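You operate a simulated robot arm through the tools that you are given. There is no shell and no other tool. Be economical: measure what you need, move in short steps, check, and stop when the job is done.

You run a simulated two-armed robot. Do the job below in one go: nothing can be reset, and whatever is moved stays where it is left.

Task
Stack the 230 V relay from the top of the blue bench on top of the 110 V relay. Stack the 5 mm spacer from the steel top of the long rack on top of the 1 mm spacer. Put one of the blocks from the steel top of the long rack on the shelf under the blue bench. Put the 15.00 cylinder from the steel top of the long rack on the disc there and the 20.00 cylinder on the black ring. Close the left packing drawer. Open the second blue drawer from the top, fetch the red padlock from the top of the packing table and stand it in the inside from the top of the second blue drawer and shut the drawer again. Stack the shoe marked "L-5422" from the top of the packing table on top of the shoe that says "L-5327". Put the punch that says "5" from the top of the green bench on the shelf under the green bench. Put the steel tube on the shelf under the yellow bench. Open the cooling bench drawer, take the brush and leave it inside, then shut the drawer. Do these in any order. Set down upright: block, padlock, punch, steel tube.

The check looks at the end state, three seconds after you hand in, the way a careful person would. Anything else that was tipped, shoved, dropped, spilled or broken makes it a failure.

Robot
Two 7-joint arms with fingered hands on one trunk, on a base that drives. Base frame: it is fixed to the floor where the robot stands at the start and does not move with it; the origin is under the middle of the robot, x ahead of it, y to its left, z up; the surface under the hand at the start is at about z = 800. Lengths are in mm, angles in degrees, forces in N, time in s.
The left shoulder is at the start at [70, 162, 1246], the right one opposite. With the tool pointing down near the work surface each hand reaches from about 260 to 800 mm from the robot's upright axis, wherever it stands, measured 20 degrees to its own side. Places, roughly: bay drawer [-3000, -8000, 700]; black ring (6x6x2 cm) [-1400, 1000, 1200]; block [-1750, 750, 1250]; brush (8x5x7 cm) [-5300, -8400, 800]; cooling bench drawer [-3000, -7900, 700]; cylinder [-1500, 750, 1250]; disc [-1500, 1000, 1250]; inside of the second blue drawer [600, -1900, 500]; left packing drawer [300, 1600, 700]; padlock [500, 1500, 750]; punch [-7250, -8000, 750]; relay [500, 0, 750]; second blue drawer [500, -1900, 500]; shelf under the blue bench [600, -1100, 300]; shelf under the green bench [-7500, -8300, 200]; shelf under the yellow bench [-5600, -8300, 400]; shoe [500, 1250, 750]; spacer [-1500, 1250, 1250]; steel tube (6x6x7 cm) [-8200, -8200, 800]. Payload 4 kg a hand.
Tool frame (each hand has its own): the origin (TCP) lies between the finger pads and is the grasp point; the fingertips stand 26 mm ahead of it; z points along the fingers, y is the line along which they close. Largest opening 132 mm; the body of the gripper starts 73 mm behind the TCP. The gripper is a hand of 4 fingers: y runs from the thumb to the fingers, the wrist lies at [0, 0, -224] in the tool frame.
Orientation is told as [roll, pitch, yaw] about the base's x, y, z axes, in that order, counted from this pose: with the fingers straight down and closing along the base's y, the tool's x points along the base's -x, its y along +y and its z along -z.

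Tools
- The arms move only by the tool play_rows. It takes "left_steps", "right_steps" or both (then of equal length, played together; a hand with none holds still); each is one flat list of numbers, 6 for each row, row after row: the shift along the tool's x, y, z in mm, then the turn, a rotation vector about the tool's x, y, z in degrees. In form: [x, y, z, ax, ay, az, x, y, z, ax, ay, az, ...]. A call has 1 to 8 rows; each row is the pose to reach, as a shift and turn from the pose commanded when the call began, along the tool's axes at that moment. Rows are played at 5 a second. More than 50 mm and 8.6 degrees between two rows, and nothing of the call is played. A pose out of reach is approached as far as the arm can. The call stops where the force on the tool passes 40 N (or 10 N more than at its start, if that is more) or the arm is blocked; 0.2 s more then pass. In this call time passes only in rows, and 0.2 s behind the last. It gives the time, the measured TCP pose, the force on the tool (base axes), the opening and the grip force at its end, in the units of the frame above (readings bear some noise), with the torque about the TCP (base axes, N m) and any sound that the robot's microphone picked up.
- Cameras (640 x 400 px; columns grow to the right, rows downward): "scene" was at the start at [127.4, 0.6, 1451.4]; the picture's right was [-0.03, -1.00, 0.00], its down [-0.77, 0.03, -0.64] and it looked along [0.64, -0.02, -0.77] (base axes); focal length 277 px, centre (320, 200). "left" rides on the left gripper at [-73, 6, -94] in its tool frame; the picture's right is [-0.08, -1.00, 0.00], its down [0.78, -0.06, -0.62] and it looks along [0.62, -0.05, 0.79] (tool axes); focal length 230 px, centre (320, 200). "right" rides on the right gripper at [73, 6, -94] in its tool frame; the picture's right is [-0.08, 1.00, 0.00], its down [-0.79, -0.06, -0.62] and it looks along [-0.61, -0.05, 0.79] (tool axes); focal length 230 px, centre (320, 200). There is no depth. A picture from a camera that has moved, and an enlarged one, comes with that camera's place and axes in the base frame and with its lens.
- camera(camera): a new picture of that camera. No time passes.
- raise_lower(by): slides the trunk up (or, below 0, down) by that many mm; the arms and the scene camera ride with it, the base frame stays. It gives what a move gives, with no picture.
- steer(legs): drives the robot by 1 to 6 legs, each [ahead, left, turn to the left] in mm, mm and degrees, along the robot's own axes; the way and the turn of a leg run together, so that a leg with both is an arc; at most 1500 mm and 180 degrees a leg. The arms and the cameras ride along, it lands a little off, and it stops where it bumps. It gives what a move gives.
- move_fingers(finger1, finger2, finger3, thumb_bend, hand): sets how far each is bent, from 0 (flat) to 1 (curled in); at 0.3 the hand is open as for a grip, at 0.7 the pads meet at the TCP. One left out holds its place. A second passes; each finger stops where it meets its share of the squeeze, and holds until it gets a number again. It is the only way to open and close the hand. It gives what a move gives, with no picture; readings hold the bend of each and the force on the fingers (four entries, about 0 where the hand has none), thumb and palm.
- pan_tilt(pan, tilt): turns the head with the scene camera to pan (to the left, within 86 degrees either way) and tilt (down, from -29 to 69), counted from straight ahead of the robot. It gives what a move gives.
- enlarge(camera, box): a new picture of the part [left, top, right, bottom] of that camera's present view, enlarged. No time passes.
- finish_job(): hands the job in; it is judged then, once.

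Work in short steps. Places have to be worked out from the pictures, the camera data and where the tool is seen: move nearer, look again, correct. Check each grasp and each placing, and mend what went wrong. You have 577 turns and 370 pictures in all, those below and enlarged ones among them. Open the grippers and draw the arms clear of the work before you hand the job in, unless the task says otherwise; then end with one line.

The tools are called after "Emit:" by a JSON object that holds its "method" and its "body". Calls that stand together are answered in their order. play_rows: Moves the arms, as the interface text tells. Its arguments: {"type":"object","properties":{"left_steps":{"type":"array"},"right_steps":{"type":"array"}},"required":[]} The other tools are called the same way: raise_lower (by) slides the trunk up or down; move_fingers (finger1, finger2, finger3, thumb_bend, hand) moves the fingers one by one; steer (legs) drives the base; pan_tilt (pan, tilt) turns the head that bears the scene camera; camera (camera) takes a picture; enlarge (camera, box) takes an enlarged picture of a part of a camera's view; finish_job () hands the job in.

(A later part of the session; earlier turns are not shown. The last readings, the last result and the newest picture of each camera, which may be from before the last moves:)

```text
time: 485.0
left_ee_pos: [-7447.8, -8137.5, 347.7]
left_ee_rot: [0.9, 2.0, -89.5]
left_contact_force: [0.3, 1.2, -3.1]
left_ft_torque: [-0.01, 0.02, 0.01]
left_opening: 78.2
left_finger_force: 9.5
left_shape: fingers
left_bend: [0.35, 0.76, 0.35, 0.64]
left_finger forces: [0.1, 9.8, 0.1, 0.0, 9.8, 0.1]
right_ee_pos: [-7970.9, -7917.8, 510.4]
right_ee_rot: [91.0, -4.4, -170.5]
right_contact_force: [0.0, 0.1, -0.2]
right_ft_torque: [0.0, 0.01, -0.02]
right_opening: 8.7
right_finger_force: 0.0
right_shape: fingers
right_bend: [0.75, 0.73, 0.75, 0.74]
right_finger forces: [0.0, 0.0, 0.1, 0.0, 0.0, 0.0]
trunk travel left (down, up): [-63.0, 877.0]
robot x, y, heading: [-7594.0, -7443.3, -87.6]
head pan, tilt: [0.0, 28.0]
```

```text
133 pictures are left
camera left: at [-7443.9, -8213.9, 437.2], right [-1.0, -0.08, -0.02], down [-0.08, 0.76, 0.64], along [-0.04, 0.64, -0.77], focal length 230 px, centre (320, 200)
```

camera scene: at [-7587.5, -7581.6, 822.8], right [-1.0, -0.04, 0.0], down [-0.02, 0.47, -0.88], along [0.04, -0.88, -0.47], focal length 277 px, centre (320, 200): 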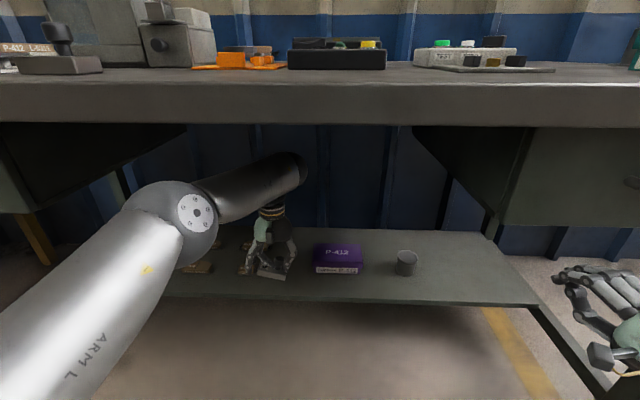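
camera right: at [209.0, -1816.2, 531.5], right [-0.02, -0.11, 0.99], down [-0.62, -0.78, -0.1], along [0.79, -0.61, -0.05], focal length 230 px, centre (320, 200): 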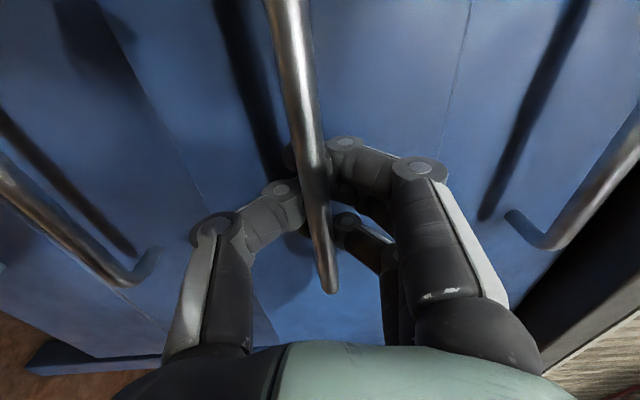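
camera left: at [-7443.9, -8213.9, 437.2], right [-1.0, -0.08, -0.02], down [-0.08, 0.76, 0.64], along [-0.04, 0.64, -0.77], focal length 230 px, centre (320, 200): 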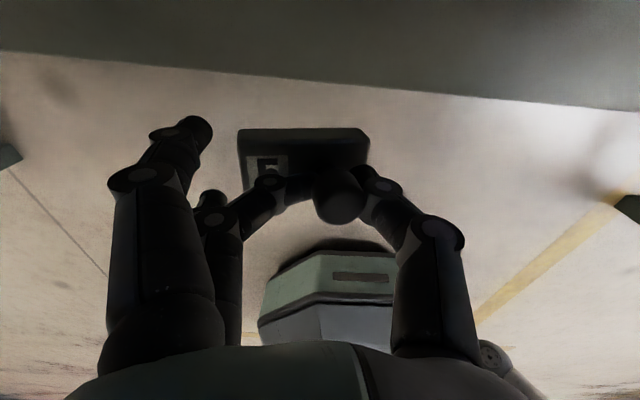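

The shelf is at z≈180 with its front edge at y≈-8161. I lower the trunk fully (which also clears the elbow), then move 75 mm further in.

Emit:
{"method": "raise_lower", "body": {"by": -58}}

Emit:
{"method": "steer", "body": {"legs": [[45, 0, -2]]}}

Emit:
{"method": "camera", "body": {"camera": "left"}}

Emit:
{"method": "camera", "body": {"camera": "scene"}}

```text
time: 486.0
left_ee_pos: [-7445.4, -8137.9, 297.3]
left_ee_rot: [0.3, 1.6, -89.5]
left_contact_force: [0.7, 0.0, -4.6]
left_ft_torque: [0.02, 0.03, -0.04]
left_opening: 78.4
left_finger_force: 10.0
left_shape: fingers
left_bend: [0.35, 0.76, 0.35, 0.64]
left_finger forces: [0.0, 9.9, 0.0, 0.0, 9.7, 0.0]
right_ee_pos: [-7969.5, -7916.3, 474.3]
right_ee_rot: [91.6, -7.0, -170.6]
right_contact_force: [0.0, 1.1, 0.3]
right_ft_torque: [-0.01, -0.01, 0.01]
right_opening: 8.8
right_finger_force: 0.1
right_shape: fingers
right_bend: [0.75, 0.73, 0.75, 0.74]
right_finger forces: [0.0, 0.0, 0.0, 0.1, 0.0, 0.0]
trunk travel left (down, up): [-5.0, 935.0]
robot x, y, heading: [-7596.0, -7442.0, -87.3]
head pan, tilt: [0.0, 28.0]
```

```text
time: 486.9
left_ee_pos: [-7468.8, -8186.3, 295.3]
left_ee_rot: [0.4, 1.5, -91.6]
left_contact_force: [-0.7, 0.1, -4.3]
left_ft_torque: [-0.01, 0.03, 0.02]
left_opening: 78.3
left_finger_force: 10.4
left_shape: fingers
left_bend: [0.35, 0.76, 0.35, 0.64]
left_finger forces: [0.0, 9.8, 0.0, 0.0, 9.6, 0.1]
right_ee_pos: [-7985.4, -7947.9, 474.0]
right_ee_rot: [91.6, -7.0, -172.6]
right_contact_force: [0.2, 0.0, 0.1]
right_ft_torque: [0.01, -0.02, 0.0]
right_opening: 8.4
right_finger_force: 0.0
right_shape: fingers
right_bend: [0.75, 0.73, 0.75, 0.74]
right_finger forces: [0.0, 0.0, 0.0, 0.0, 0.0, 0.0]
trunk travel left (down, up): [-5.0, 935.0]
robot x, y, heading: [-7588.8, -7486.2, -89.1]
head pan, tilt: [0.0, 28.0]
```

```text
132 pictures are left
camera left: at [-7465.5, -8261.7, 386.9], right [-1.0, -0.05, -0.01], down [-0.05, 0.77, 0.64], along [-0.03, 0.64, -0.77], focal length 230 px, centre (320, 200)
```

left: 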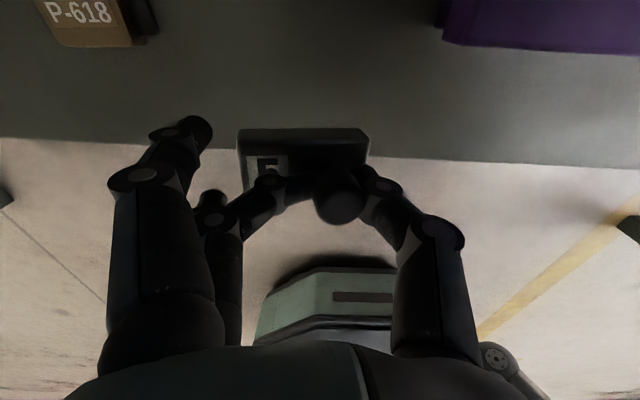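

```text
131 pictures are left
camera scene: at [-7584.3, -7623.3, 770.8], right [-1.0, -0.01, 0.01], down [-0.01, 0.47, -0.88], along [0.0, -0.88, -0.47], focal length 277 px, centre (320, 200)
```

scene: 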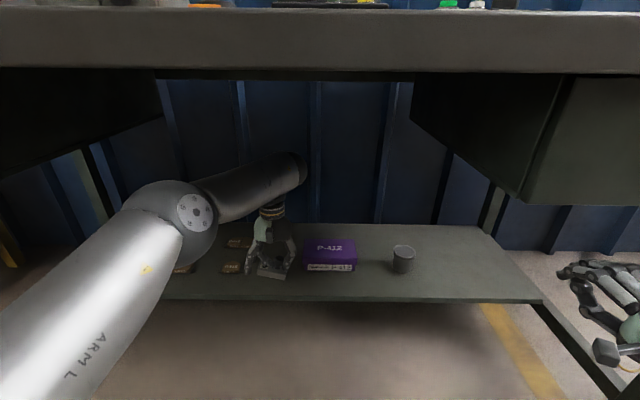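

Another 30 mm in, then I lower with the arm.

Emit:
{"method": "steer", "body": {"legs": [[32, 0, 0]]}}

Emit:
{"method": "play_rows", "body": {"left_steps": [0, 0, 10, 0, -0.8, 0, 0, 0, 20, 0, -1.5, 0]}}

Emit:
{"method": "camera", "body": {"camera": "left"}}

```text
time: 487.7
left_ee_pos: [-7470.5, -8218.7, 288.5]
left_ee_rot: [1.0, 1.9, -91.5]
left_contact_force: [-0.3, -0.4, -3.9]
left_ft_torque: [0.02, 0.05, 0.0]
left_opening: 78.2
left_finger_force: 10.0
left_shape: fingers
left_bend: [0.35, 0.76, 0.35, 0.64]
left_finger forces: [0.0, 9.8, 0.1, 0.0, 9.8, 0.0]
right_ee_pos: [-7990.4, -7979.6, 464.2]
right_ee_rot: [91.5, -7.0, -172.7]
right_contact_force: [0.3, 0.7, -0.9]
right_ft_torque: [-0.01, -0.01, 0.0]
right_opening: 8.7
right_finger_force: 0.0
right_shape: fingers
right_bend: [0.75, 0.73, 0.75, 0.74]
right_finger forces: [0.1, 0.0, 0.0, 0.0, 0.0, 0.0]
trunk travel left (down, up): [-5.0, 935.0]
robot x, y, heading: [-7594.0, -7519.0, -89.1]
head pan, tilt: [0.0, 28.0]
```

```text
time: 488.3
left_ee_pos: [-7470.0, -8218.2, 268.2]
left_ee_rot: [1.1, 0.4, -91.5]
left_contact_force: [-0.6, -0.4, -4.3]
left_ft_torque: [-0.04, 0.04, -0.03]
left_opening: 78.6
left_finger_force: 9.7
left_shape: fingers
left_bend: [0.35, 0.76, 0.35, 0.64]
left_finger forces: [0.0, 9.8, 0.0, 0.1, 9.7, 0.0]
right_ee_pos: [-7990.9, -7979.3, 465.0]
right_ee_rot: [91.5, -7.1, -172.7]
right_contact_force: [-0.3, -0.9, -0.1]
right_ft_torque: [0.0, 0.03, 0.04]
right_opening: 8.5
right_finger_force: 0.1
right_shape: fingers
right_bend: [0.75, 0.73, 0.75, 0.74]
right_finger forces: [0.0, 0.0, 0.0, 0.0, 0.0, 0.0]
trunk travel left (down, up): [-5.0, 935.0]
robot x, y, heading: [-7593.0, -7517.4, -89.6]
head pan, tilt: [0.0, 28.0]
```

```text
130 pictures are left
camera left: at [-7468.1, -8291.2, 360.2], right [-1.0, -0.05, -0.02], down [-0.05, 0.78, 0.62], along [-0.02, 0.62, -0.78], focal length 230 px, centre (320, 200)
```

left: 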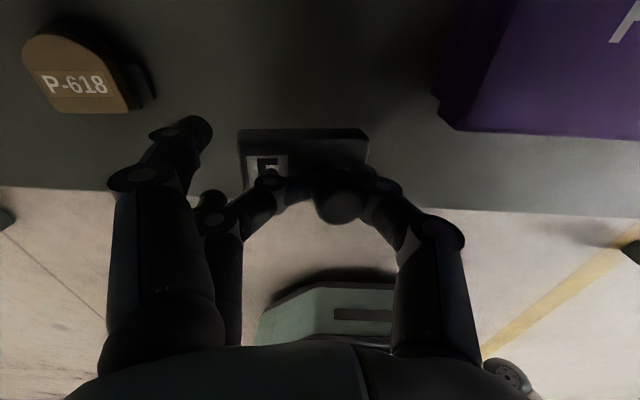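

The punch is well over the shelf. I lower to contact.

Emit:
{"method": "play_rows", "body": {"left_steps": [0, 0, 4, 0, 0, 0, 0, 0, 8, 0, 0, 0]}}

Emit:
{"method": "play_rows", "body": {"left_steps": [0, 0, 3, 0, 0, 0, 0, 0, 6, 0, 0, 0]}}

```text
time: 488.9
left_ee_pos: [-7468.6, -8219.2, 260.1]
left_ee_rot: [1.0, 0.4, -91.5]
left_contact_force: [-0.2, -0.5, -3.7]
left_ft_torque: [-0.03, 0.06, 0.01]
left_opening: 78.6
left_finger_force: 9.4
left_shape: fingers
left_bend: [0.35, 0.76, 0.35, 0.64]
left_finger forces: [0.0, 9.8, 0.1, 0.0, 9.7, 0.0]
right_ee_pos: [-7991.1, -7980.4, 464.2]
right_ee_rot: [91.5, -6.9, -172.7]
right_contact_force: [0.0, 0.2, 0.2]
right_ft_torque: [0.0, 0.02, -0.03]
right_opening: 8.5
right_finger_force: 0.1
right_shape: fingers
right_bend: [0.75, 0.73, 0.75, 0.74]
right_finger forces: [0.1, 0.0, 0.0, 0.0, 0.0, 0.1]
trunk travel left (down, up): [-5.0, 935.0]
robot x, y, heading: [-7590.5, -7517.7, -89.5]
head pan, tilt: [0.0, 28.0]
```

```text
time: 489.5
left_ee_pos: [-7469.5, -8219.1, 254.2]
left_ee_rot: [1.0, 0.4, -91.5]
left_contact_force: [-0.2, 0.0, -3.3]
left_ft_torque: [0.01, 0.05, 0.01]
left_opening: 78.4
left_finger_force: 9.7
left_shape: fingers
left_bend: [0.35, 0.76, 0.35, 0.64]
left_finger forces: [0.0, 9.7, 0.0, 0.0, 9.7, 0.0]
right_ee_pos: [-7991.7, -7980.5, 464.3]
right_ee_rot: [91.5, -6.9, -172.6]
right_contact_force: [0.6, 0.0, 1.2]
right_ft_torque: [-0.01, 0.0, 0.0]
right_opening: 8.6
right_finger_force: 0.1
right_shape: fingers
right_bend: [0.75, 0.73, 0.75, 0.74]
right_finger forces: [0.1, 0.1, 0.0, 0.0, 0.1, 0.1]
trunk travel left (down, up): [-5.0, 935.0]
robot x, y, heading: [-7593.1, -7516.7, -89.7]
head pan, tilt: [0.0, 28.0]
```

Emit:
{"method": "play_rows", "body": {"left_steps": [0, 0, 3, 0, 0, 0, 0, 0, 7, 0, 0, 0]}}

Emit:
{"method": "play_rows", "body": {"left_steps": [0, 0, 3, 0, 0, 0, 0, 0, 6, 0, 0, 0]}}

```text
time: 490.1
left_ee_pos: [-7469.4, -8219.4, 248.9]
left_ee_rot: [1.0, 0.1, -91.5]
left_contact_force: [-0.6, 1.9, 2.9]
left_ft_torque: [0.03, 0.25, 0.0]
left_opening: 78.4
left_finger_force: 10.9
left_shape: fingers
left_bend: [0.35, 0.76, 0.35, 0.64]
left_finger forces: [0.0, 10.3, 0.0, 0.1, 12.3, 0.0]
right_ee_pos: [-7992.1, -7979.6, 465.5]
right_ee_rot: [91.5, -7.0, -172.7]
right_contact_force: [-0.1, -0.9, 0.8]
right_ft_torque: [-0.02, 0.0, 0.0]
right_opening: 8.8
right_finger_force: 0.1
right_shape: fingers
right_bend: [0.75, 0.73, 0.75, 0.74]
right_finger forces: [0.0, 0.1, 0.0, 0.0, 0.1, 0.0]
trunk travel left (down, up): [-5.0, 935.0]
robot x, y, heading: [-7591.0, -7520.5, -89.4]
head pan, tilt: [0.0, 28.0]
```

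```text
time: 490.7
left_ee_pos: [-7470.0, -8220.3, 247.2]
left_ee_rot: [0.9, -0.2, -91.6]
left_contact_force: [1.2, 5.1, 26.7]
left_ft_torque: [0.1, 0.74, -0.09]
left_opening: 77.0
left_finger_force: 21.6
left_shape: fingers
left_bend: [0.35, 0.77, 0.35, 0.66]
left_finger forces: [0.0, 12.7, 0.0, 0.1, 31.3, 0.0]
right_ee_pos: [-7991.2, -7978.7, 467.4]
right_ee_rot: [91.7, -7.0, -172.7]
right_contact_force: [0.2, -0.3, -0.5]
right_ft_torque: [-0.01, 0.0, 0.01]
right_opening: 8.5
right_finger_force: 0.0
right_shape: fingers
right_bend: [0.75, 0.73, 0.75, 0.74]
right_finger forces: [0.1, 0.0, 0.1, 0.2, 0.0, 0.1]
trunk travel left (down, up): [-5.0, 935.0]
robot x, y, heading: [-7589.7, -7517.1, -89.4]
head pan, tilt: [0.0, 28.0]
```

It's standing on the shelf. I ease up 5 mm, open, and rise clear of the knob.

Emit:
{"method": "play_rows", "body": {"left_steps": [0, 0, -6, 0, 0, 0]}}

Emit:
{"method": "move_fingers", "body": {"hand": "left", "finger2": 0.5, "thumb_bend": 0.5}}

Emit:
{"method": "play_rows", "body": {"left_steps": [0, 0, -15, 0, 0, 0, 0, 0, -40, 0, 0, 0, 0, 0, -75, 0, 0, 0]}}

Emit:
{"method": "camera", "body": {"camera": "left"}}

```text
time: 491.1
left_ee_pos: [-7469.3, -8218.6, 247.6]
left_ee_rot: [1.1, 0.2, -91.6]
left_contact_force: [-0.1, -3.6, 8.9]
left_ft_torque: [-0.08, 0.37, 0.09]
left_opening: 77.7
left_finger_force: 14.8
left_shape: fingers
left_bend: [0.35, 0.77, 0.35, 0.65]
left_finger forces: [0.0, 10.0, 0.0, 0.0, 19.7, 0.1]
right_ee_pos: [-7991.1, -7979.0, 465.4]
right_ee_rot: [91.6, -6.9, -172.8]
right_contact_force: [-0.1, -0.2, -0.2]
right_ft_torque: [0.01, -0.02, 0.01]
right_opening: 8.4
right_finger_force: 0.0
right_shape: fingers
right_bend: [0.75, 0.73, 0.75, 0.74]
right_finger forces: [0.0, 0.1, 0.0, 0.0, 0.0, 0.0]
trunk travel left (down, up): [-5.0, 935.0]
robot x, y, heading: [-7590.1, -7520.2, -90.0]
head pan, tilt: [0.0, 28.0]
```

```text
time: 492.1
left_ee_pos: [-7470.0, -8218.1, 250.0]
left_ee_rot: [0.9, 0.2, -91.6]
left_contact_force: [-2.9, -3.3, 12.5]
left_ft_torque: [-0.09, -0.21, -0.05]
left_opening: 94.5
left_finger_force: 6.3
left_shape: fingers
left_bend: [0.35, 0.67, 0.35, 0.5]
left_finger forces: [0.0, 13.1, 0.0, 0.0, 0.0, 0.0]
right_ee_pos: [-7991.0, -7980.0, 465.4]
right_ee_rot: [91.6, -7.0, -172.8]
right_contact_force: [0.0, -0.4, -0.2]
right_ft_torque: [-0.01, -0.01, 0.06]
right_opening: 8.6
right_finger_force: 0.1
right_shape: fingers
right_bend: [0.75, 0.73, 0.75, 0.74]
right_finger forces: [0.1, 0.0, 0.1, 0.0, 0.0, 0.0]
trunk travel left (down, up): [-5.0, 935.0]
robot x, y, heading: [-7592.8, -7519.0, -89.5]
head pan, tilt: [0.0, 28.0]
```

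```text
time: 492.9
left_ee_pos: [-7472.4, -8219.3, 323.3]
left_ee_rot: [1.0, 0.3, -91.6]
left_contact_force: [-0.8, -0.9, -0.3]
left_ft_torque: [0.03, -0.01, 0.03]
left_opening: 94.7
left_finger_force: 0.0
left_shape: fingers
left_bend: [0.35, 0.5, 0.35, 0.5]
left_finger forces: [0.0, 0.1, 0.0, 0.0, 0.0, 0.1]
right_ee_pos: [-7989.8, -7980.3, 466.0]
right_ee_rot: [91.6, -7.0, -172.6]
right_contact_force: [-0.3, -0.2, 0.2]
right_ft_torque: [-0.03, 0.02, 0.0]
right_opening: 8.4
right_finger_force: 0.1
right_shape: fingers
right_bend: [0.75, 0.73, 0.75, 0.74]
right_finger forces: [0.1, 0.0, 0.0, 0.1, 0.0, 0.0]
trunk travel left (down, up): [-5.0, 935.0]
robot x, y, heading: [-7592.0, -7520.4, -89.6]
head pan, tilt: [0.0, 28.0]
```

```text
129 pictures are left
camera left: at [-7470.2, -8292.2, 415.9], right [-1.0, -0.05, -0.02], down [-0.05, 0.78, 0.62], along [-0.02, 0.62, -0.78], focal length 230 px, centre (320, 200)
```

left: 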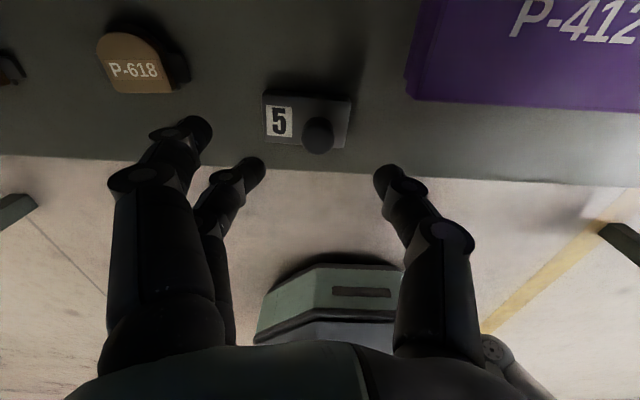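

Punch 5 stands upright on the shelf. I back out, raise the trunk, and move over to the steel tube at the right end of the bench.

Emit:
{"method": "steer", "body": {"legs": [[-480, 0, 0]]}}

Emit:
{"method": "raise_lower", "body": {"by": 400}}

Emit:
{"method": "raise_lower", "body": {"by": 330}}

Emit:
{"method": "steer", "body": {"legs": [[0, -700, 0], [350, 0, 0]]}}

Emit:
{"method": "pan_tilt", "body": {"pan": 5, "tilt": 40}}

Emit:
{"method": "camera", "body": {"camera": "scene"}}

```text
time: 495.7
left_ee_pos: [-7475.1, -7744.0, 323.1]
left_ee_rot: [0.9, 0.3, -91.4]
left_contact_force: [0.6, 0.4, 0.0]
left_ft_torque: [-0.01, 0.04, 0.0]
left_opening: 94.8
left_finger_force: 0.0
left_shape: fingers
left_bend: [0.35, 0.5, 0.35, 0.5]
left_finger forces: [0.1, 0.0, 0.0, 0.0, 0.0, 0.1]
right_ee_pos: [-7994.1, -7505.7, 464.9]
right_ee_rot: [91.5, -7.0, -172.5]
right_contact_force: [-0.2, -0.4, 0.0]
right_ft_torque: [0.01, 0.0, 0.01]
right_opening: 8.6
right_finger_force: 0.0
right_shape: fingers
right_bend: [0.75, 0.73, 0.75, 0.74]
right_finger forces: [0.0, 0.0, 0.0, 0.1, 0.0, 0.0]
trunk travel left (down, up): [-5.0, 935.0]
robot x, y, heading: [-7597.9, -7044.3, -89.6]
head pan, tilt: [0.0, 28.0]
```

```text
time: 499.6
left_ee_pos: [-7475.1, -7743.6, 723.5]
left_ee_rot: [1.0, 0.3, -91.2]
left_contact_force: [0.3, 0.0, -0.9]
left_ft_torque: [0.0, -0.01, 0.03]
left_opening: 94.9
left_finger_force: 0.0
left_shape: fingers
left_bend: [0.35, 0.5, 0.35, 0.5]
left_finger forces: [0.1, 0.1, 0.0, 0.0, 0.0, 0.1]
right_ee_pos: [-7993.8, -7506.0, 864.4]
right_ee_rot: [91.5, -7.0, -172.4]
right_contact_force: [0.0, 0.1, -0.3]
right_ft_torque: [0.02, 0.01, -0.01]
right_opening: 8.8
right_finger_force: 0.1
right_shape: fingers
right_bend: [0.75, 0.73, 0.75, 0.74]
right_finger forces: [0.0, 0.0, 0.0, 0.0, 0.1, 0.0]
trunk travel left (down, up): [-405.0, 535.0]
robot x, y, heading: [-7593.7, -7041.7, -89.3]
head pan, tilt: [0.0, 28.0]
```

```text
time: 502.8
left_ee_pos: [-7474.5, -7743.5, 1052.5]
left_ee_rot: [1.0, 0.4, -91.3]
left_contact_force: [-0.2, -0.5, -0.1]
left_ft_torque: [0.01, -0.02, -0.01]
left_opening: 95.0
left_finger_force: 0.1
left_shape: fingers
left_bend: [0.35, 0.5, 0.35, 0.5]
left_finger forces: [0.0, 0.1, 0.0, 0.0, 0.0, 0.0]
right_ee_pos: [-7994.5, -7505.9, 1194.4]
right_ee_rot: [91.5, -7.0, -172.5]
right_contact_force: [0.0, 0.3, 0.9]
right_ft_torque: [-0.01, 0.01, 0.01]
right_opening: 8.9
right_finger_force: 0.1
right_shape: fingers
right_bend: [0.75, 0.73, 0.75, 0.74]
right_finger forces: [0.0, 0.0, 0.0, 0.1, 0.1, 0.0]
trunk travel left (down, up): [-735.0, 205.0]
robot x, y, heading: [-7600.6, -7043.4, -89.5]
head pan, tilt: [0.0, 28.0]
```

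```text
time: 508.5
left_ee_pos: [-8172.4, -8096.3, 1053.5]
left_ee_rot: [1.1, 0.2, -91.1]
left_contact_force: [0.6, 0.1, -0.5]
left_ft_torque: [0.0, -0.01, -0.03]
left_opening: 94.6
left_finger_force: 0.0
left_shape: fingers
left_bend: [0.35, 0.5, 0.35, 0.5]
left_finger forces: [0.1, 0.0, 0.0, 0.0, 0.0, 0.0]
right_ee_pos: [-8693.6, -7859.9, 1196.1]
right_ee_rot: [91.5, -6.9, -172.3]
right_contact_force: [-0.2, -0.2, 0.5]
right_ft_torque: [0.0, 0.0, 0.02]
right_opening: 8.6
right_finger_force: 0.1
right_shape: fingers
right_bend: [0.75, 0.73, 0.75, 0.74]
right_finger forces: [0.0, 0.0, 0.1, 0.0, 0.1, 0.1]
trunk travel left (down, up): [-735.0, 205.0]
robot x, y, heading: [-8296.0, -7398.3, -88.9]
head pan, tilt: [0.0, 28.0]
```

```text
time: 509.3
left_ee_pos: [-8173.5, -8097.5, 1052.4]
left_ee_rot: [0.9, 0.3, -91.1]
left_contact_force: [0.9, 1.4, -0.1]
left_ft_torque: [0.0, 0.03, 0.0]
left_opening: 94.8
left_finger_force: 0.1
left_shape: fingers
left_bend: [0.35, 0.5, 0.35, 0.5]
left_finger forces: [0.0, 0.0, 0.0, 0.1, 0.1, 0.0]
right_ee_pos: [-8692.0, -7860.5, 1194.8]
right_ee_rot: [91.5, -6.9, -172.4]
right_contact_force: [0.2, 0.5, -0.7]
right_ft_torque: [0.02, -0.03, 0.01]
right_opening: 8.5
right_finger_force: 0.2
right_shape: fingers
right_bend: [0.75, 0.73, 0.75, 0.74]
right_finger forces: [0.1, 0.1, 0.0, 0.0, 0.1, 0.0]
trunk travel left (down, up): [-735.0, 205.0]
robot x, y, heading: [-8296.3, -7396.6, -88.9]
head pan, tilt: [5.0, 40.0]
```

```text
128 pictures are left
camera scene: at [-8287.8, -7529.3, 1475.9], right [-0.99, -0.1, 0.0], down [-0.07, 0.64, -0.77], along [0.08, -0.76, -0.64], focal length 277 px, centre (320, 200)
```

scene: 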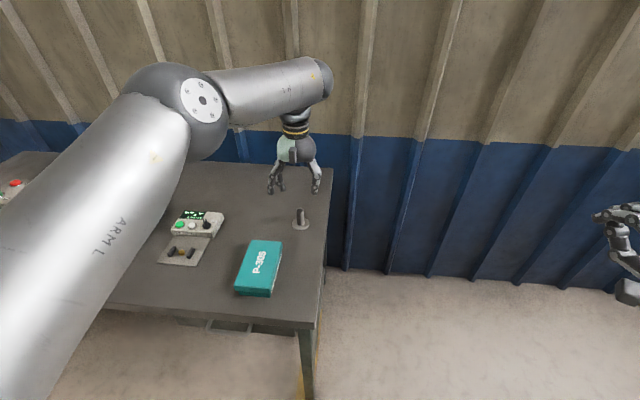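

The tube is at about (-8147, -8220). I drive to bring the hand above it.

Emit:
{"method": "steer", "body": {"legs": [[125, 22, 0]]}}

Emit:
{"method": "play_rows", "body": {"left_steps": [0, 0, 30, -1, 0, 0, 0, 0, 65, -1, 0, 0, 0, 0, 100, -1, 0, 0]}}

Emit:
{"method": "camera", "body": {"camera": "left"}}

Emit:
{"method": "enlarge", "body": {"camera": "scene", "box": [240, 150, 360, 250]}}

```text
time: 510.5
left_ee_pos: [-8148.3, -8220.0, 1055.3]
left_ee_rot: [1.0, 0.3, -91.1]
left_contact_force: [-0.6, -0.5, 0.1]
left_ft_torque: [-0.02, 0.02, 0.0]
left_opening: 94.7
left_finger_force: 0.1
left_shape: fingers
left_bend: [0.35, 0.5, 0.35, 0.5]
left_finger forces: [0.0, 0.0, 0.1, 0.0, 0.0, 0.0]
right_ee_pos: [-8669.2, -7985.2, 1195.9]
right_ee_rot: [91.7, -7.2, -172.3]
right_contact_force: [0.0, 0.7, 0.2]
right_ft_torque: [-0.02, 0.01, 0.02]
right_opening: 8.7
right_finger_force: 0.1
right_shape: fingers
right_bend: [0.75, 0.73, 0.75, 0.74]
right_finger forces: [0.1, 0.0, 0.1, 0.0, 0.0, 0.0]
trunk travel left (down, up): [-735.0, 205.0]
robot x, y, heading: [-8278.0, -7523.6, -89.1]
head pan, tilt: [5.0, 40.0]
```

```text
time: 511.3
left_ee_pos: [-8147.3, -8223.1, 953.1]
left_ee_rot: [1.9, 0.3, -91.2]
left_contact_force: [0.6, 0.5, -0.6]
left_ft_torque: [0.02, 0.01, 0.01]
left_opening: 94.5
left_finger_force: 0.0
left_shape: fingers
left_bend: [0.35, 0.5, 0.35, 0.5]
left_finger forces: [0.1, 0.0, 0.0, 0.0, 0.0, 0.0]
right_ee_pos: [-8668.7, -7985.9, 1194.3]
right_ee_rot: [91.5, -7.1, -172.2]
right_contact_force: [0.3, -0.8, 0.0]
right_ft_torque: [-0.01, 0.01, -0.02]
right_opening: 8.7
right_finger_force: 0.1
right_shape: fingers
right_bend: [0.75, 0.73, 0.75, 0.74]
right_finger forces: [0.1, 0.0, 0.0, 0.1, 0.1, 0.0]
trunk travel left (down, up): [-735.0, 205.0]
robot x, y, heading: [-8275.7, -7520.1, -89.0]
head pan, tilt: [5.0, 40.0]
```

```text
127 pictures are left
camera left: at [-8146.7, -8295.1, 1045.4], right [-1.0, -0.06, -0.03], down [-0.07, 0.78, 0.62], along [-0.01, 0.62, -0.79], focal length 230 px, centre (320, 200)
```

left: 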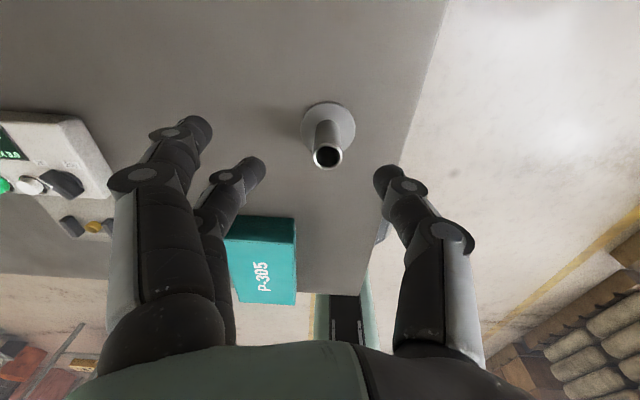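

```text
4.00 times, centred on (300, 200) of scene
camera zoom: at [-8263.7, -7654.6, 1475.8], right [-0.99, -0.1, 0.0], down [-0.07, 0.64, -0.77], along [0.08, -0.76, -0.64], focal length 1108 px, centre (400, 200)
```

zoom: 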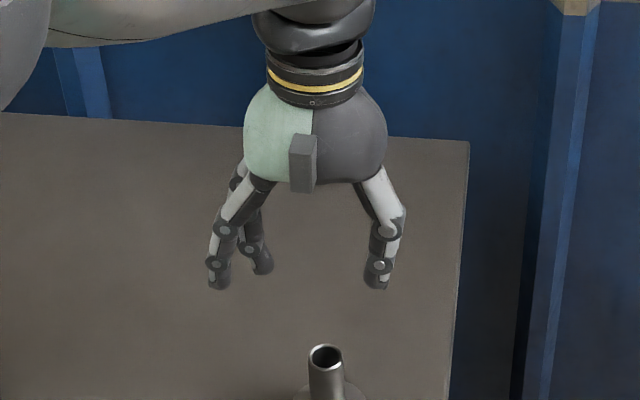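

The tube top is at (-8152, -8200, 862). I align, level, and descend around it.

Emit:
{"method": "play_rows", "body": {"left_steps": [12, -3, 15, 1, 0, 0, 23, -6, 35, 1.9, 0, 0, 23, -6, 60, 1.9, 0, 0]}}

Emit:
{"method": "camera", "body": {"camera": "left"}}

```text
time: 512.1
left_ee_pos: [-8150.4, -8198.2, 892.1]
left_ee_rot: [0.0, 0.4, -91.1]
left_contact_force: [0.3, 1.0, 0.1]
left_ft_torque: [0.01, 0.0, -0.04]
left_opening: 94.6
left_finger_force: 0.1
left_shape: fingers
left_bend: [0.35, 0.5, 0.35, 0.5]
left_finger forces: [0.1, 0.0, 0.1, 0.0, 0.0, 0.0]
right_ee_pos: [-8669.1, -7985.4, 1194.4]
right_ee_rot: [91.6, -6.9, -172.3]
right_contact_force: [-0.3, -0.6, 0.6]
right_ft_torque: [0.0, -0.01, -0.05]
right_opening: 8.8
right_finger_force: 0.0
right_shape: fingers
right_bend: [0.75, 0.73, 0.75, 0.74]
right_finger forces: [0.0, 0.0, 0.0, 0.0, 0.0, 0.1]
trunk travel left (down, up): [-735.0, 205.0]
robot x, y, heading: [-8273.5, -7521.1, -89.2]
head pan, tilt: [5.0, 40.0]
```

```text
125 pictures are left
camera left: at [-8146.9, -8270.3, 985.1], right [-1.0, -0.06, 0.0], down [-0.05, 0.78, 0.62], along [-0.04, 0.62, -0.78], focal length 230 px, centre (320, 200)
```

left: 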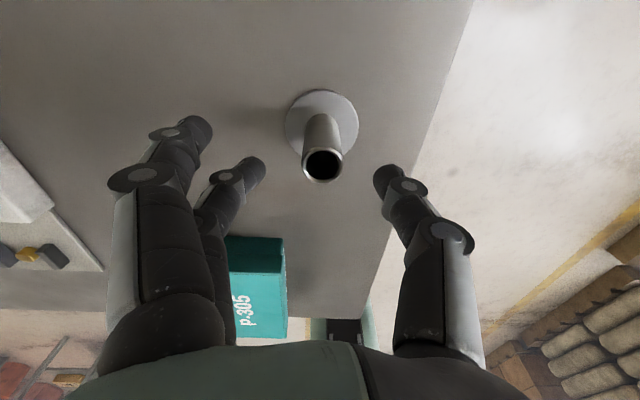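

Centred. I descend to 848 and pinch the tube.

Emit:
{"method": "play_rows", "body": {"left_steps": [-2, -2, 22, 0, 0, 0, -2, -2, 44, 0, 0, 0]}}

Emit:
{"method": "move_fingers", "body": {"hand": "left", "finger2": 0.8, "thumb_bend": 0.68}}

Emit:
{"method": "camera", "body": {"camera": "left"}}

```text
time: 512.7
left_ee_pos: [-8151.6, -8199.7, 850.4]
left_ee_rot: [0.0, 0.4, -91.0]
left_contact_force: [0.2, 0.4, 0.8]
left_ft_torque: [0.01, -0.03, 0.03]
left_opening: 94.6
left_finger_force: 0.1
left_shape: fingers
left_bend: [0.35, 0.5, 0.35, 0.5]
left_finger forces: [0.1, 0.0, 0.1, 0.0, 0.0, 0.0]
right_ee_pos: [-8669.0, -7986.8, 1194.9]
right_ee_rot: [91.5, -7.0, -172.3]
right_contact_force: [-0.7, 0.3, -0.2]
right_ft_torque: [-0.02, -0.04, 0.03]
right_opening: 8.6
right_finger_force: 0.1
right_shape: fingers
right_bend: [0.75, 0.73, 0.75, 0.74]
right_finger forces: [0.0, 0.0, 0.0, 0.0, 0.0, 0.0]
trunk travel left (down, up): [-735.0, 205.0]
robot x, y, heading: [-8272.7, -7522.5, -89.1]
head pan, tilt: [5.0, 40.0]
```

```text
time: 513.7
left_ee_pos: [-8151.4, -8198.8, 849.2]
left_ee_rot: [0.0, 0.3, -91.1]
left_contact_force: [0.8, -0.3, 0.1]
left_ft_torque: [0.02, 0.0, 0.01]
left_opening: 74.9
left_finger_force: 7.8
left_shape: fingers
left_bend: [0.35, 0.65, 0.35, 0.65]
left_finger forces: [0.1, 7.3, 0.0, 0.0, 7.3, 0.0]
right_ee_pos: [-8668.9, -7985.5, 1194.9]
right_ee_rot: [91.4, -7.0, -172.3]
right_contact_force: [-0.5, -0.7, 0.1]
right_ft_torque: [-0.02, -0.01, 0.01]
right_opening: 8.4
right_finger_force: 0.0
right_shape: fingers
right_bend: [0.75, 0.73, 0.75, 0.74]
right_finger forces: [0.0, 0.0, 0.0, 0.1, 0.0, 0.0]
trunk travel left (down, up): [-735.0, 205.0]
robot x, y, heading: [-8278.2, -7522.3, -89.1]
head pan, tilt: [5.0, 40.0]
```

```text
124 pictures are left
camera left: at [-8148.3, -8271.3, 942.3], right [-1.0, -0.06, 0.0], down [-0.05, 0.78, 0.62], along [-0.04, 0.62, -0.78], focal length 230 px, centre (320, 200)
```

left: 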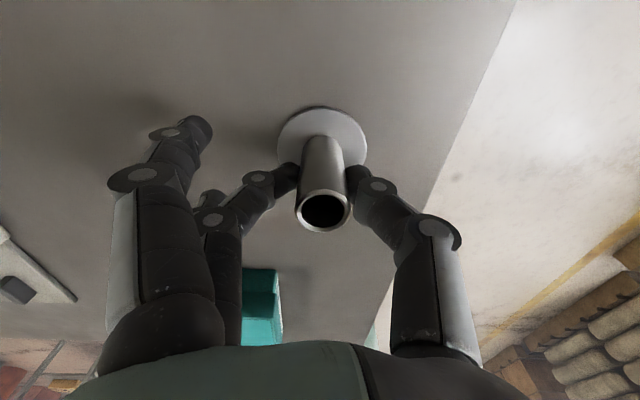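

Pinched. I squeeze slightly more and lift.

Emit:
{"method": "move_fingers", "body": {"hand": "left", "finger2": 0.85, "thumb_bend": 0.7}}

Emit:
{"method": "play_rows", "body": {"left_steps": [0, 0, -10, 0, 0, 0, 0, 0, -25, 0, 0, 0, 0, 0, -50, 0, 0, 0, 0, 0, -85, 0, 0, 0]}}

Emit:
{"method": "camera", "body": {"camera": "left"}}

```text
time: 514.7
left_ee_pos: [-8152.7, -8198.2, 849.4]
left_ee_rot: [0.0, 0.3, -91.0]
left_contact_force: [-0.3, 0.0, -0.6]
left_ft_torque: [0.0, 0.01, 0.04]
left_opening: 73.4
left_finger_force: 7.8
left_shape: fingers
left_bend: [0.35, 0.65, 0.35, 0.66]
left_finger forces: [0.1, 7.7, 0.0, 0.0, 7.8, 0.0]
right_ee_pos: [-8669.7, -7987.1, 1195.4]
right_ee_rot: [91.5, -7.0, -172.2]
right_contact_force: [0.5, -0.4, -0.4]
right_ft_torque: [0.0, -0.03, 0.03]
right_opening: 8.6
right_finger_force: 0.2
right_shape: fingers
right_bend: [0.75, 0.73, 0.75, 0.74]
right_finger forces: [0.0, 0.1, 0.1, 0.0, 0.0, 0.1]
trunk travel left (down, up): [-735.0, 205.0]
robot x, y, heading: [-8273.1, -7520.6, -89.1]
head pan, tilt: [5.0, 40.0]
```

```text
time: 515.7
left_ee_pos: [-8154.6, -8198.4, 936.0]
left_ee_rot: [0.1, 0.3, -91.0]
left_contact_force: [-0.3, 0.9, -2.9]
left_ft_torque: [0.01, -0.04, -0.02]
left_opening: 73.2
left_finger_force: 7.9
left_shape: fingers
left_bend: [0.35, 0.65, 0.35, 0.66]
left_finger forces: [0.1, 7.6, 0.0, 0.1, 7.5, 0.1]
right_ee_pos: [-8668.2, -7985.8, 1195.5]
right_ee_rot: [91.6, -7.1, -172.3]
right_contact_force: [-0.4, 0.8, 0.4]
right_ft_torque: [0.01, -0.02, 0.0]
right_opening: 8.6
right_finger_force: 0.0
right_shape: fingers
right_bend: [0.75, 0.73, 0.75, 0.74]
right_finger forces: [0.0, 0.0, 0.1, 0.0, 0.0, 0.1]
trunk travel left (down, up): [-735.0, 205.0]
robot x, y, heading: [-8273.1, -7523.2, -89.1]
head pan, tilt: [5.0, 40.0]
```

```text
123 pictures are left
camera left: at [-8149.6, -8270.8, 1028.5], right [-1.0, -0.06, 0.0], down [-0.05, 0.78, 0.62], along [-0.03, 0.62, -0.78], focal length 230 px, centre (320, 200)
```

left: 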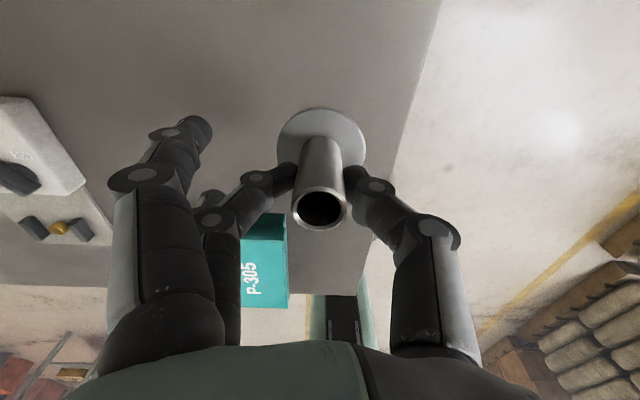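

The tube is held. I back off and drive left to the yellow bench.

Emit:
{"method": "play_rows", "body": {"left_steps": [0, 0, -40, 0, 0, 0, 0, 0, -80, 0, 0, 0]}}

Emit:
{"method": "steer", "body": {"legs": [[-600, 0, 0], [0, 1300, 0], [0, 1280, 0]]}}

Emit:
{"method": "pan_tilt", "body": {"pan": 0, "tilt": 25}}

Emit:
{"method": "camera", "body": {"camera": "scene"}}

```text
time: 516.3
left_ee_pos: [-8155.3, -8202.1, 1018.0]
left_ee_rot: [0.1, 0.3, -91.1]
left_contact_force: [0.5, -0.3, -2.2]
left_ft_torque: [0.01, 0.0, -0.01]
left_opening: 73.4
left_finger_force: 7.8
left_shape: fingers
left_bend: [0.35, 0.65, 0.35, 0.66]
left_finger forces: [0.1, 7.7, 0.0, 0.0, 7.5, 0.0]
right_ee_pos: [-8670.5, -7985.0, 1195.0]
right_ee_rot: [91.7, -6.9, -172.3]
right_contact_force: [0.5, -0.2, 0.0]
right_ft_torque: [-0.02, 0.03, 0.0]
right_opening: 8.5
right_finger_force: 0.1
right_shape: fingers
right_bend: [0.75, 0.73, 0.75, 0.74]
right_finger forces: [0.0, 0.1, 0.0, 0.1, 0.0, 0.0]
trunk travel left (down, up): [-735.0, 205.0]
robot x, y, heading: [-8272.2, -7522.9, -88.9]
head pan, tilt: [5.0, 40.0]
```

```text
time: 531.9
left_ee_pos: [-5561.1, -7555.2, 1015.8]
left_ee_rot: [0.0, 0.3, -90.2]
left_contact_force: [-0.5, -0.3, -2.0]
left_ft_torque: [0.05, 0.04, 0.0]
left_opening: 73.5
left_finger_force: 7.0
left_shape: fingers
left_bend: [0.35, 0.65, 0.35, 0.66]
left_finger forces: [0.2, 7.6, 0.1, 0.1, 7.5, 0.1]
right_ee_pos: [-6079.9, -7347.6, 1194.2]
right_ee_rot: [91.5, -7.0, -171.4]
right_contact_force: [1.0, 0.2, -0.2]
right_ft_torque: [0.01, 0.04, -0.02]
right_opening: 8.3
right_finger_force: 0.0
right_shape: fingers
right_bend: [0.75, 0.73, 0.75, 0.74]
right_finger forces: [0.0, 0.1, 0.0, 0.0, 0.1, 0.0]
trunk travel left (down, up): [-735.0, 205.0]
robot x, y, heading: [-5690.2, -6873.7, -87.9]
head pan, tilt: [5.0, 40.0]
```

```text
time: 532.7
left_ee_pos: [-5561.9, -7555.7, 1016.0]
left_ee_rot: [0.0, 0.3, -90.2]
left_contact_force: [-0.6, 1.2, -2.2]
left_ft_torque: [0.02, -0.01, 0.02]
left_opening: 73.3
left_finger_force: 7.8
left_shape: fingers
left_bend: [0.35, 0.65, 0.35, 0.66]
left_finger forces: [0.0, 7.6, 0.0, 0.0, 7.4, 0.0]
right_ee_pos: [-6078.9, -7348.0, 1193.1]
right_ee_rot: [91.5, -7.1, -171.4]
right_contact_force: [-0.1, -0.3, 1.4]
right_ft_torque: [0.02, 0.01, 0.02]
right_opening: 8.6
right_finger_force: 0.1
right_shape: fingers
right_bend: [0.75, 0.73, 0.75, 0.74]
right_finger forces: [0.0, 0.1, 0.0, 0.0, 0.0, 0.0]
trunk travel left (down, up): [-735.0, 205.0]
robot x, y, heading: [-5689.1, -6877.8, -88.1]
head pan, tilt: [0.0, 25.0]
```

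```text
122 pictures are left
camera scene: at [-5686.5, -7017.0, 1499.1], right [-1.0, -0.03, 0.0], down [-0.01, 0.42, -0.91], along [0.03, -0.91, -0.42], focal length 277 px, centre (320, 200)
```

scene: 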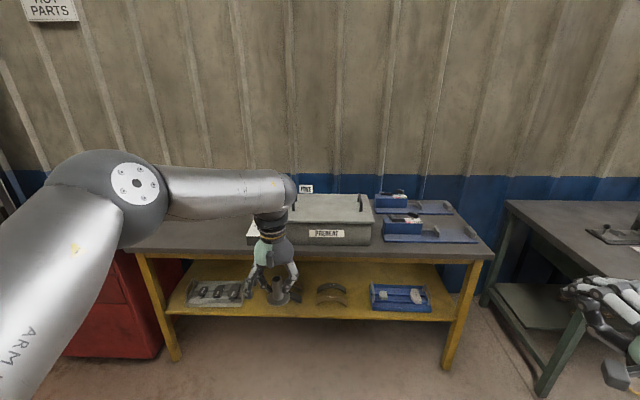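

The yellow bench's shelf has several items on it. I lower the trunk to find a free spot.

Emit:
{"method": "raise_lower", "body": {"by": -300}}

Emit:
{"method": "camera", "body": {"camera": "scene"}}

Emit:
{"method": "enlarge", "body": {"camera": "scene", "box": [130, 200, 490, 360]}}

```text
time: 535.7
left_ee_pos: [-5560.3, -7555.4, 717.1]
left_ee_rot: [0.0, 0.3, -90.2]
left_contact_force: [-0.5, 0.4, -1.7]
left_ft_torque: [0.0, -0.01, 0.01]
left_opening: 73.4
left_finger_force: 7.5
left_shape: fingers
left_bend: [0.35, 0.65, 0.35, 0.66]
left_finger forces: [0.0, 7.5, 0.0, 0.0, 7.5, 0.0]
right_ee_pos: [-6079.8, -7348.3, 894.4]
right_ee_rot: [91.5, -7.0, -171.4]
right_contact_force: [0.2, -0.7, 0.3]
right_ft_torque: [-0.02, -0.02, 0.0]
right_opening: 8.9
right_finger_force: 0.0
right_shape: fingers
right_bend: [0.75, 0.73, 0.75, 0.74]
right_finger forces: [0.1, 0.1, 0.0, 0.0, 0.2, 0.1]
trunk travel left (down, up): [-435.0, 505.0]
robot x, y, heading: [-5691.4, -6879.8, -88.1]
head pan, tilt: [0.0, 25.0]
```

```text
121 pictures are left
camera scene: at [-5686.6, -7016.7, 1199.2], right [-1.0, -0.03, 0.0], down [-0.01, 0.42, -0.91], along [0.03, -0.91, -0.42], focal length 277 px, centre (320, 200)
```

scene: 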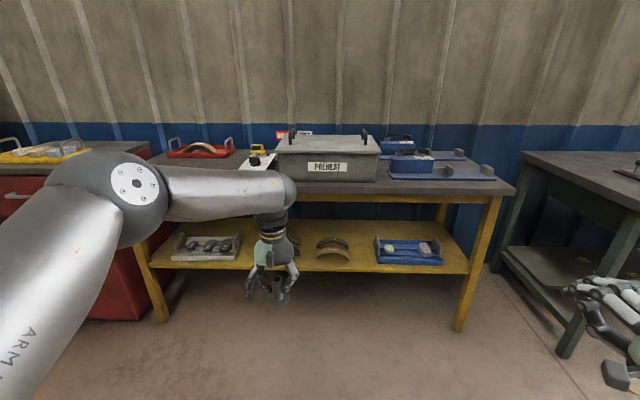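

```text
1.78 times, centred on (310, 280) of scene
camera zoom: at [-5686.6, -7016.7, 1199.2], right [-1.0, -0.03, 0.0], down [-0.01, 0.42, -0.91], along [0.03, -0.91, -0.42], focal length 492 px, centre (338, 58)
```

zoom: 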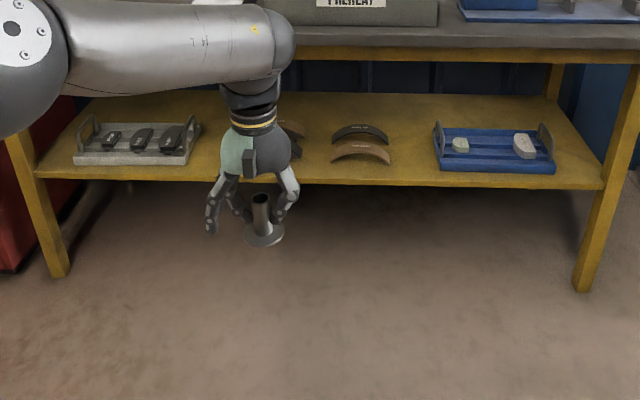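

Free gap on the shelf (z≈390) at x≈-5850, between the shoes and the blue tray. Headroom is limited, so I'll enter with the hand tilted 40°. The tube can pivot in the pinch and its flange will level it on contact. I tilt now, outside.

Emit:
{"method": "play_rows", "body": {"left_steps": [0, 0, 0, 0, -8, 0, 0, 0, 0, 0, -16, 0, 0, 0, 0, 0, -24, 0, 0, 0, 0, 0, -32, 0, 0, 0, 0, 0, -40, 0]}}

Emit:
{"method": "camera", "body": {"camera": "left"}}

Emit:
{"method": "enlarge", "body": {"camera": "scene", "box": [220, 180, 340, 320]}}

```text
time: 536.9
left_ee_pos: [-5562.0, -7556.3, 717.0]
left_ee_rot: [-0.1, -39.8, -90.2]
left_contact_force: [0.2, 0.7, -2.0]
left_ft_torque: [0.04, 0.0, 0.0]
left_opening: 73.3
left_finger_force: 8.1
left_shape: fingers
left_bend: [0.35, 0.65, 0.35, 0.66]
left_finger forces: [0.0, 7.7, 0.0, 0.0, 7.5, 0.0]
right_ee_pos: [-6078.8, -7348.8, 894.9]
right_ee_rot: [91.5, -7.0, -171.4]
right_contact_force: [1.0, 1.2, -0.9]
right_ft_torque: [0.01, 0.0, 0.0]
right_opening: 8.7
right_finger_force: 0.1
right_shape: fingers
right_bend: [0.75, 0.73, 0.75, 0.74]
right_finger forces: [0.1, 0.1, 0.0, 0.0, 0.1, 0.0]
trunk travel left (down, up): [-435.0, 505.0]
robot x, y, heading: [-5692.8, -6874.7, -88.3]
head pan, tilt: [0.0, 25.0]
```

```text
119 pictures are left
camera left: at [-5556.1, -7550.9, 834.3], right [-1.0, -0.06, 0.05], down [-0.06, 1.0, -0.03], along [-0.05, -0.03, -1.0], focal length 230 px, centre (320, 200)
```

left: 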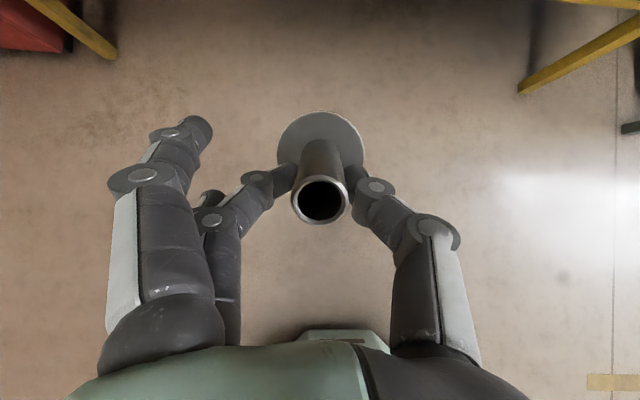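

```text
2.86 times, centred on (280, 250) of scene
camera zoom: at [-5686.3, -7016.8, 1199.2], right [-1.0, -0.03, 0.0], down [-0.01, 0.42, -0.91], along [0.03, -0.91, -0.42], focal length 791 px, centre (434, 57)
```

zoom: 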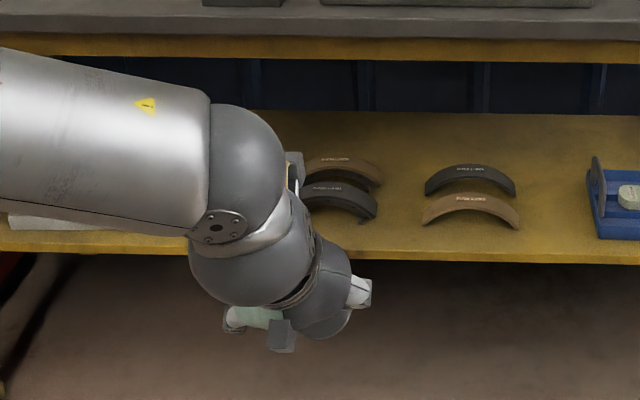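

The tube stays rigid in the grip. At ≤33° tilt its flange will self-level on contact, so I reduce the tilt to 32°. Then I line up with the gap, lower, and approach.

Emit:
{"method": "play_rows", "body": {"left_steps": [0, 0, 0, 0, 8, 0]}}

Emit:
{"method": "steer", "body": {"legs": [[0, -290, -1.5], [280, 0, 0]]}}

Emit:
{"method": "raise_lower", "body": {"by": -205}}

Emit:
{"method": "camera", "body": {"camera": "scene"}}

```text
time: 537.3
left_ee_pos: [-5561.0, -7556.6, 716.2]
left_ee_rot: [0.2, -31.6, -90.2]
left_contact_force: [0.0, 0.2, -2.5]
left_ft_torque: [0.07, 0.0, 0.04]
left_opening: 73.3
left_finger_force: 7.5
left_shape: fingers
left_bend: [0.35, 0.65, 0.35, 0.66]
left_finger forces: [0.1, 7.6, 0.0, 0.0, 7.4, 0.0]
right_ee_pos: [-6078.5, -7349.0, 894.1]
right_ee_rot: [91.5, -7.0, -171.3]
right_contact_force: [-0.3, -0.3, 0.6]
right_ft_torque: [-0.02, 0.02, 0.0]
right_opening: 8.4
right_finger_force: 0.0
right_shape: fingers
right_bend: [0.75, 0.73, 0.75, 0.74]
right_finger forces: [0.1, 0.1, 0.0, 0.1, 0.0, 0.1]
trunk travel left (down, up): [-435.0, 505.0]
robot x, y, heading: [-5689.2, -6879.8, -88.0]
head pan, tilt: [0.0, 25.0]
```

```text
time: 540.8
left_ee_pos: [-5867.6, -7844.6, 716.0]
left_ee_rot: [0.2, -31.5, -91.9]
left_contact_force: [-0.7, -1.3, -3.3]
left_ft_torque: [0.07, 0.0, 0.0]
left_opening: 73.4
left_finger_force: 8.1
left_shape: fingers
left_bend: [0.35, 0.65, 0.35, 0.66]
left_finger forces: [0.1, 7.5, 0.1, 0.0, 7.4, 0.0]
right_ee_pos: [-6381.2, -7623.8, 894.6]
right_ee_rot: [91.6, -7.0, -172.9]
right_contact_force: [0.5, -1.4, 0.2]
right_ft_torque: [-0.01, 0.0, 0.02]
right_opening: 8.7
right_finger_force: 0.1
right_shape: fingers
right_bend: [0.75, 0.73, 0.75, 0.74]
right_finger forces: [0.0, 0.1, 0.0, 0.0, 0.0, 0.1]
trunk travel left (down, up): [-435.0, 505.0]
robot x, y, heading: [-5980.8, -7159.9, -89.8]
head pan, tilt: [0.0, 25.0]
```

```text
time: 543.0
left_ee_pos: [-5868.9, -7844.2, 511.6]
left_ee_rot: [0.2, -31.6, -91.8]
left_contact_force: [0.4, -0.8, -2.1]
left_ft_torque: [0.04, 0.01, 0.05]
left_opening: 73.3
left_finger_force: 6.9
left_shape: fingers
left_bend: [0.35, 0.65, 0.35, 0.66]
left_finger forces: [0.0, 7.5, 0.0, 0.0, 7.6, 0.1]
right_ee_pos: [-6379.8, -7622.1, 690.8]
right_ee_rot: [91.5, -6.9, -172.9]
right_contact_force: [-0.4, 0.1, -0.1]
right_ft_torque: [0.0, 0.01, -0.01]
right_opening: 8.6
right_finger_force: 0.1
right_shape: fingers
right_bend: [0.75, 0.73, 0.75, 0.74]
right_finger forces: [0.0, 0.1, 0.0, 0.0, 0.1, 0.0]
trunk travel left (down, up): [-230.0, 710.0]
robot x, y, heading: [-5980.9, -7162.3, -89.8]
head pan, tilt: [0.0, 25.0]
```

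```text
117 pictures are left
camera scene: at [-5978.8, -7301.6, 994.2], right [-1.0, -0.01, 0.0], down [0.0, 0.42, -0.91], along [0.01, -0.91, -0.42], focal length 277 px, centre (320, 200)
```

scene: 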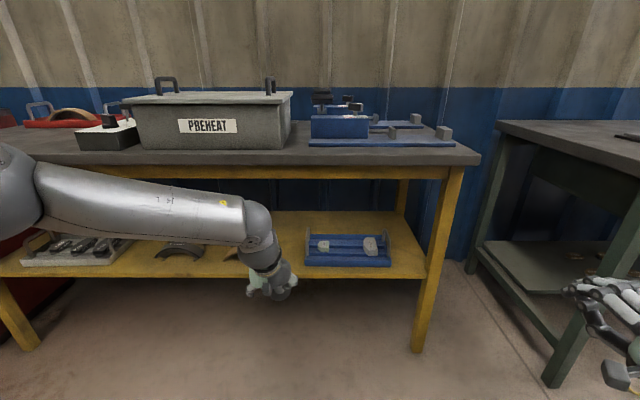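

I align to the gap (shift left 15 mm), lower slightly and go forward 190 mm.

Emit:
{"method": "raise_lower", "body": {"by": -15}}

Emit:
{"method": "steer", "body": {"legs": [[0, 17, 0], [185, 0, 0]]}}

Emit:
{"method": "camera", "body": {"camera": "left"}}

Emit:
{"method": "camera", "body": {"camera": "scene"}}

```text
time: 543.7
left_ee_pos: [-5868.9, -7843.2, 496.1]
left_ee_rot: [0.1, -31.6, -91.8]
left_contact_force: [0.7, -0.4, -2.0]
left_ft_torque: [0.04, 0.0, 0.0]
left_opening: 73.2
left_finger_force: 7.7
left_shape: fingers
left_bend: [0.35, 0.65, 0.35, 0.66]
left_finger forces: [0.0, 7.7, 0.0, 0.1, 7.5, 0.1]
right_ee_pos: [-6379.4, -7622.4, 673.7]
right_ee_rot: [91.5, -7.0, -172.9]
right_contact_force: [-0.7, 0.0, -1.3]
right_ft_torque: [0.0, -0.03, 0.0]
right_opening: 8.9
right_finger_force: 0.0
right_shape: fingers
right_bend: [0.75, 0.73, 0.75, 0.74]
right_finger forces: [0.1, 0.0, 0.1, 0.1, 0.1, 0.1]
trunk travel left (down, up): [-215.0, 725.0]
robot x, y, heading: [-5979.6, -7161.3, -89.5]
head pan, tilt: [0.0, 25.0]
```

```text
time: 545.6
left_ee_pos: [-5851.6, -8031.2, 496.0]
left_ee_rot: [0.1, -31.6, -92.1]
left_contact_force: [-0.2, 0.0, -1.9]
left_ft_torque: [0.05, 0.01, -0.01]
left_opening: 73.3
left_finger_force: 7.9
left_shape: fingers
left_bend: [0.35, 0.65, 0.35, 0.66]
left_finger forces: [0.1, 7.6, 0.0, 0.1, 7.5, 0.0]
right_ee_pos: [-6363.1, -7807.2, 675.5]
right_ee_rot: [91.5, -7.0, -173.0]
right_contact_force: [0.3, -0.4, 0.3]
right_ft_torque: [-0.02, 0.01, 0.01]
right_opening: 8.8
right_finger_force: 0.1
right_shape: fingers
right_bend: [0.75, 0.73, 0.75, 0.74]
right_finger forces: [0.0, 0.1, 0.1, 0.1, 0.0, 0.0]
trunk travel left (down, up): [-215.0, 725.0]
robot x, y, heading: [-5964.0, -7350.5, -89.7]
head pan, tilt: [0.0, 25.0]
```

```text
116 pictures are left
camera left: at [-5847.1, -8043.7, 613.7], right [-1.0, -0.03, 0.04], down [-0.03, 0.99, 0.11], along [-0.04, 0.11, -0.99], focal length 230 px, centre (320, 200)
```

left: 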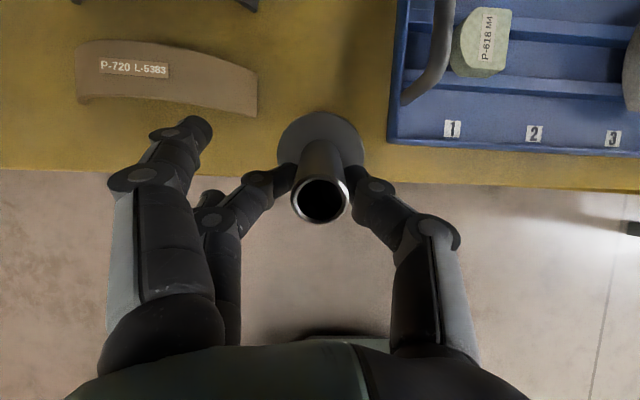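

```text
115 pictures are left
camera scene: at [-5961.6, -7489.1, 979.1], right [-1.0, 0.0, 0.0], down [0.0, 0.42, -0.91], along [0.0, -0.91, -0.42], focal length 277 px, centre (320, 200)
```

scene: 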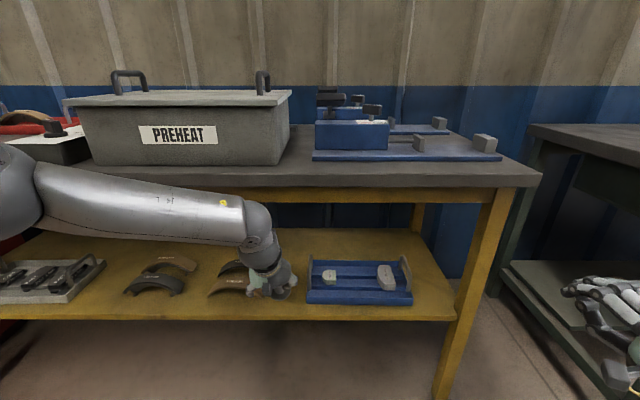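

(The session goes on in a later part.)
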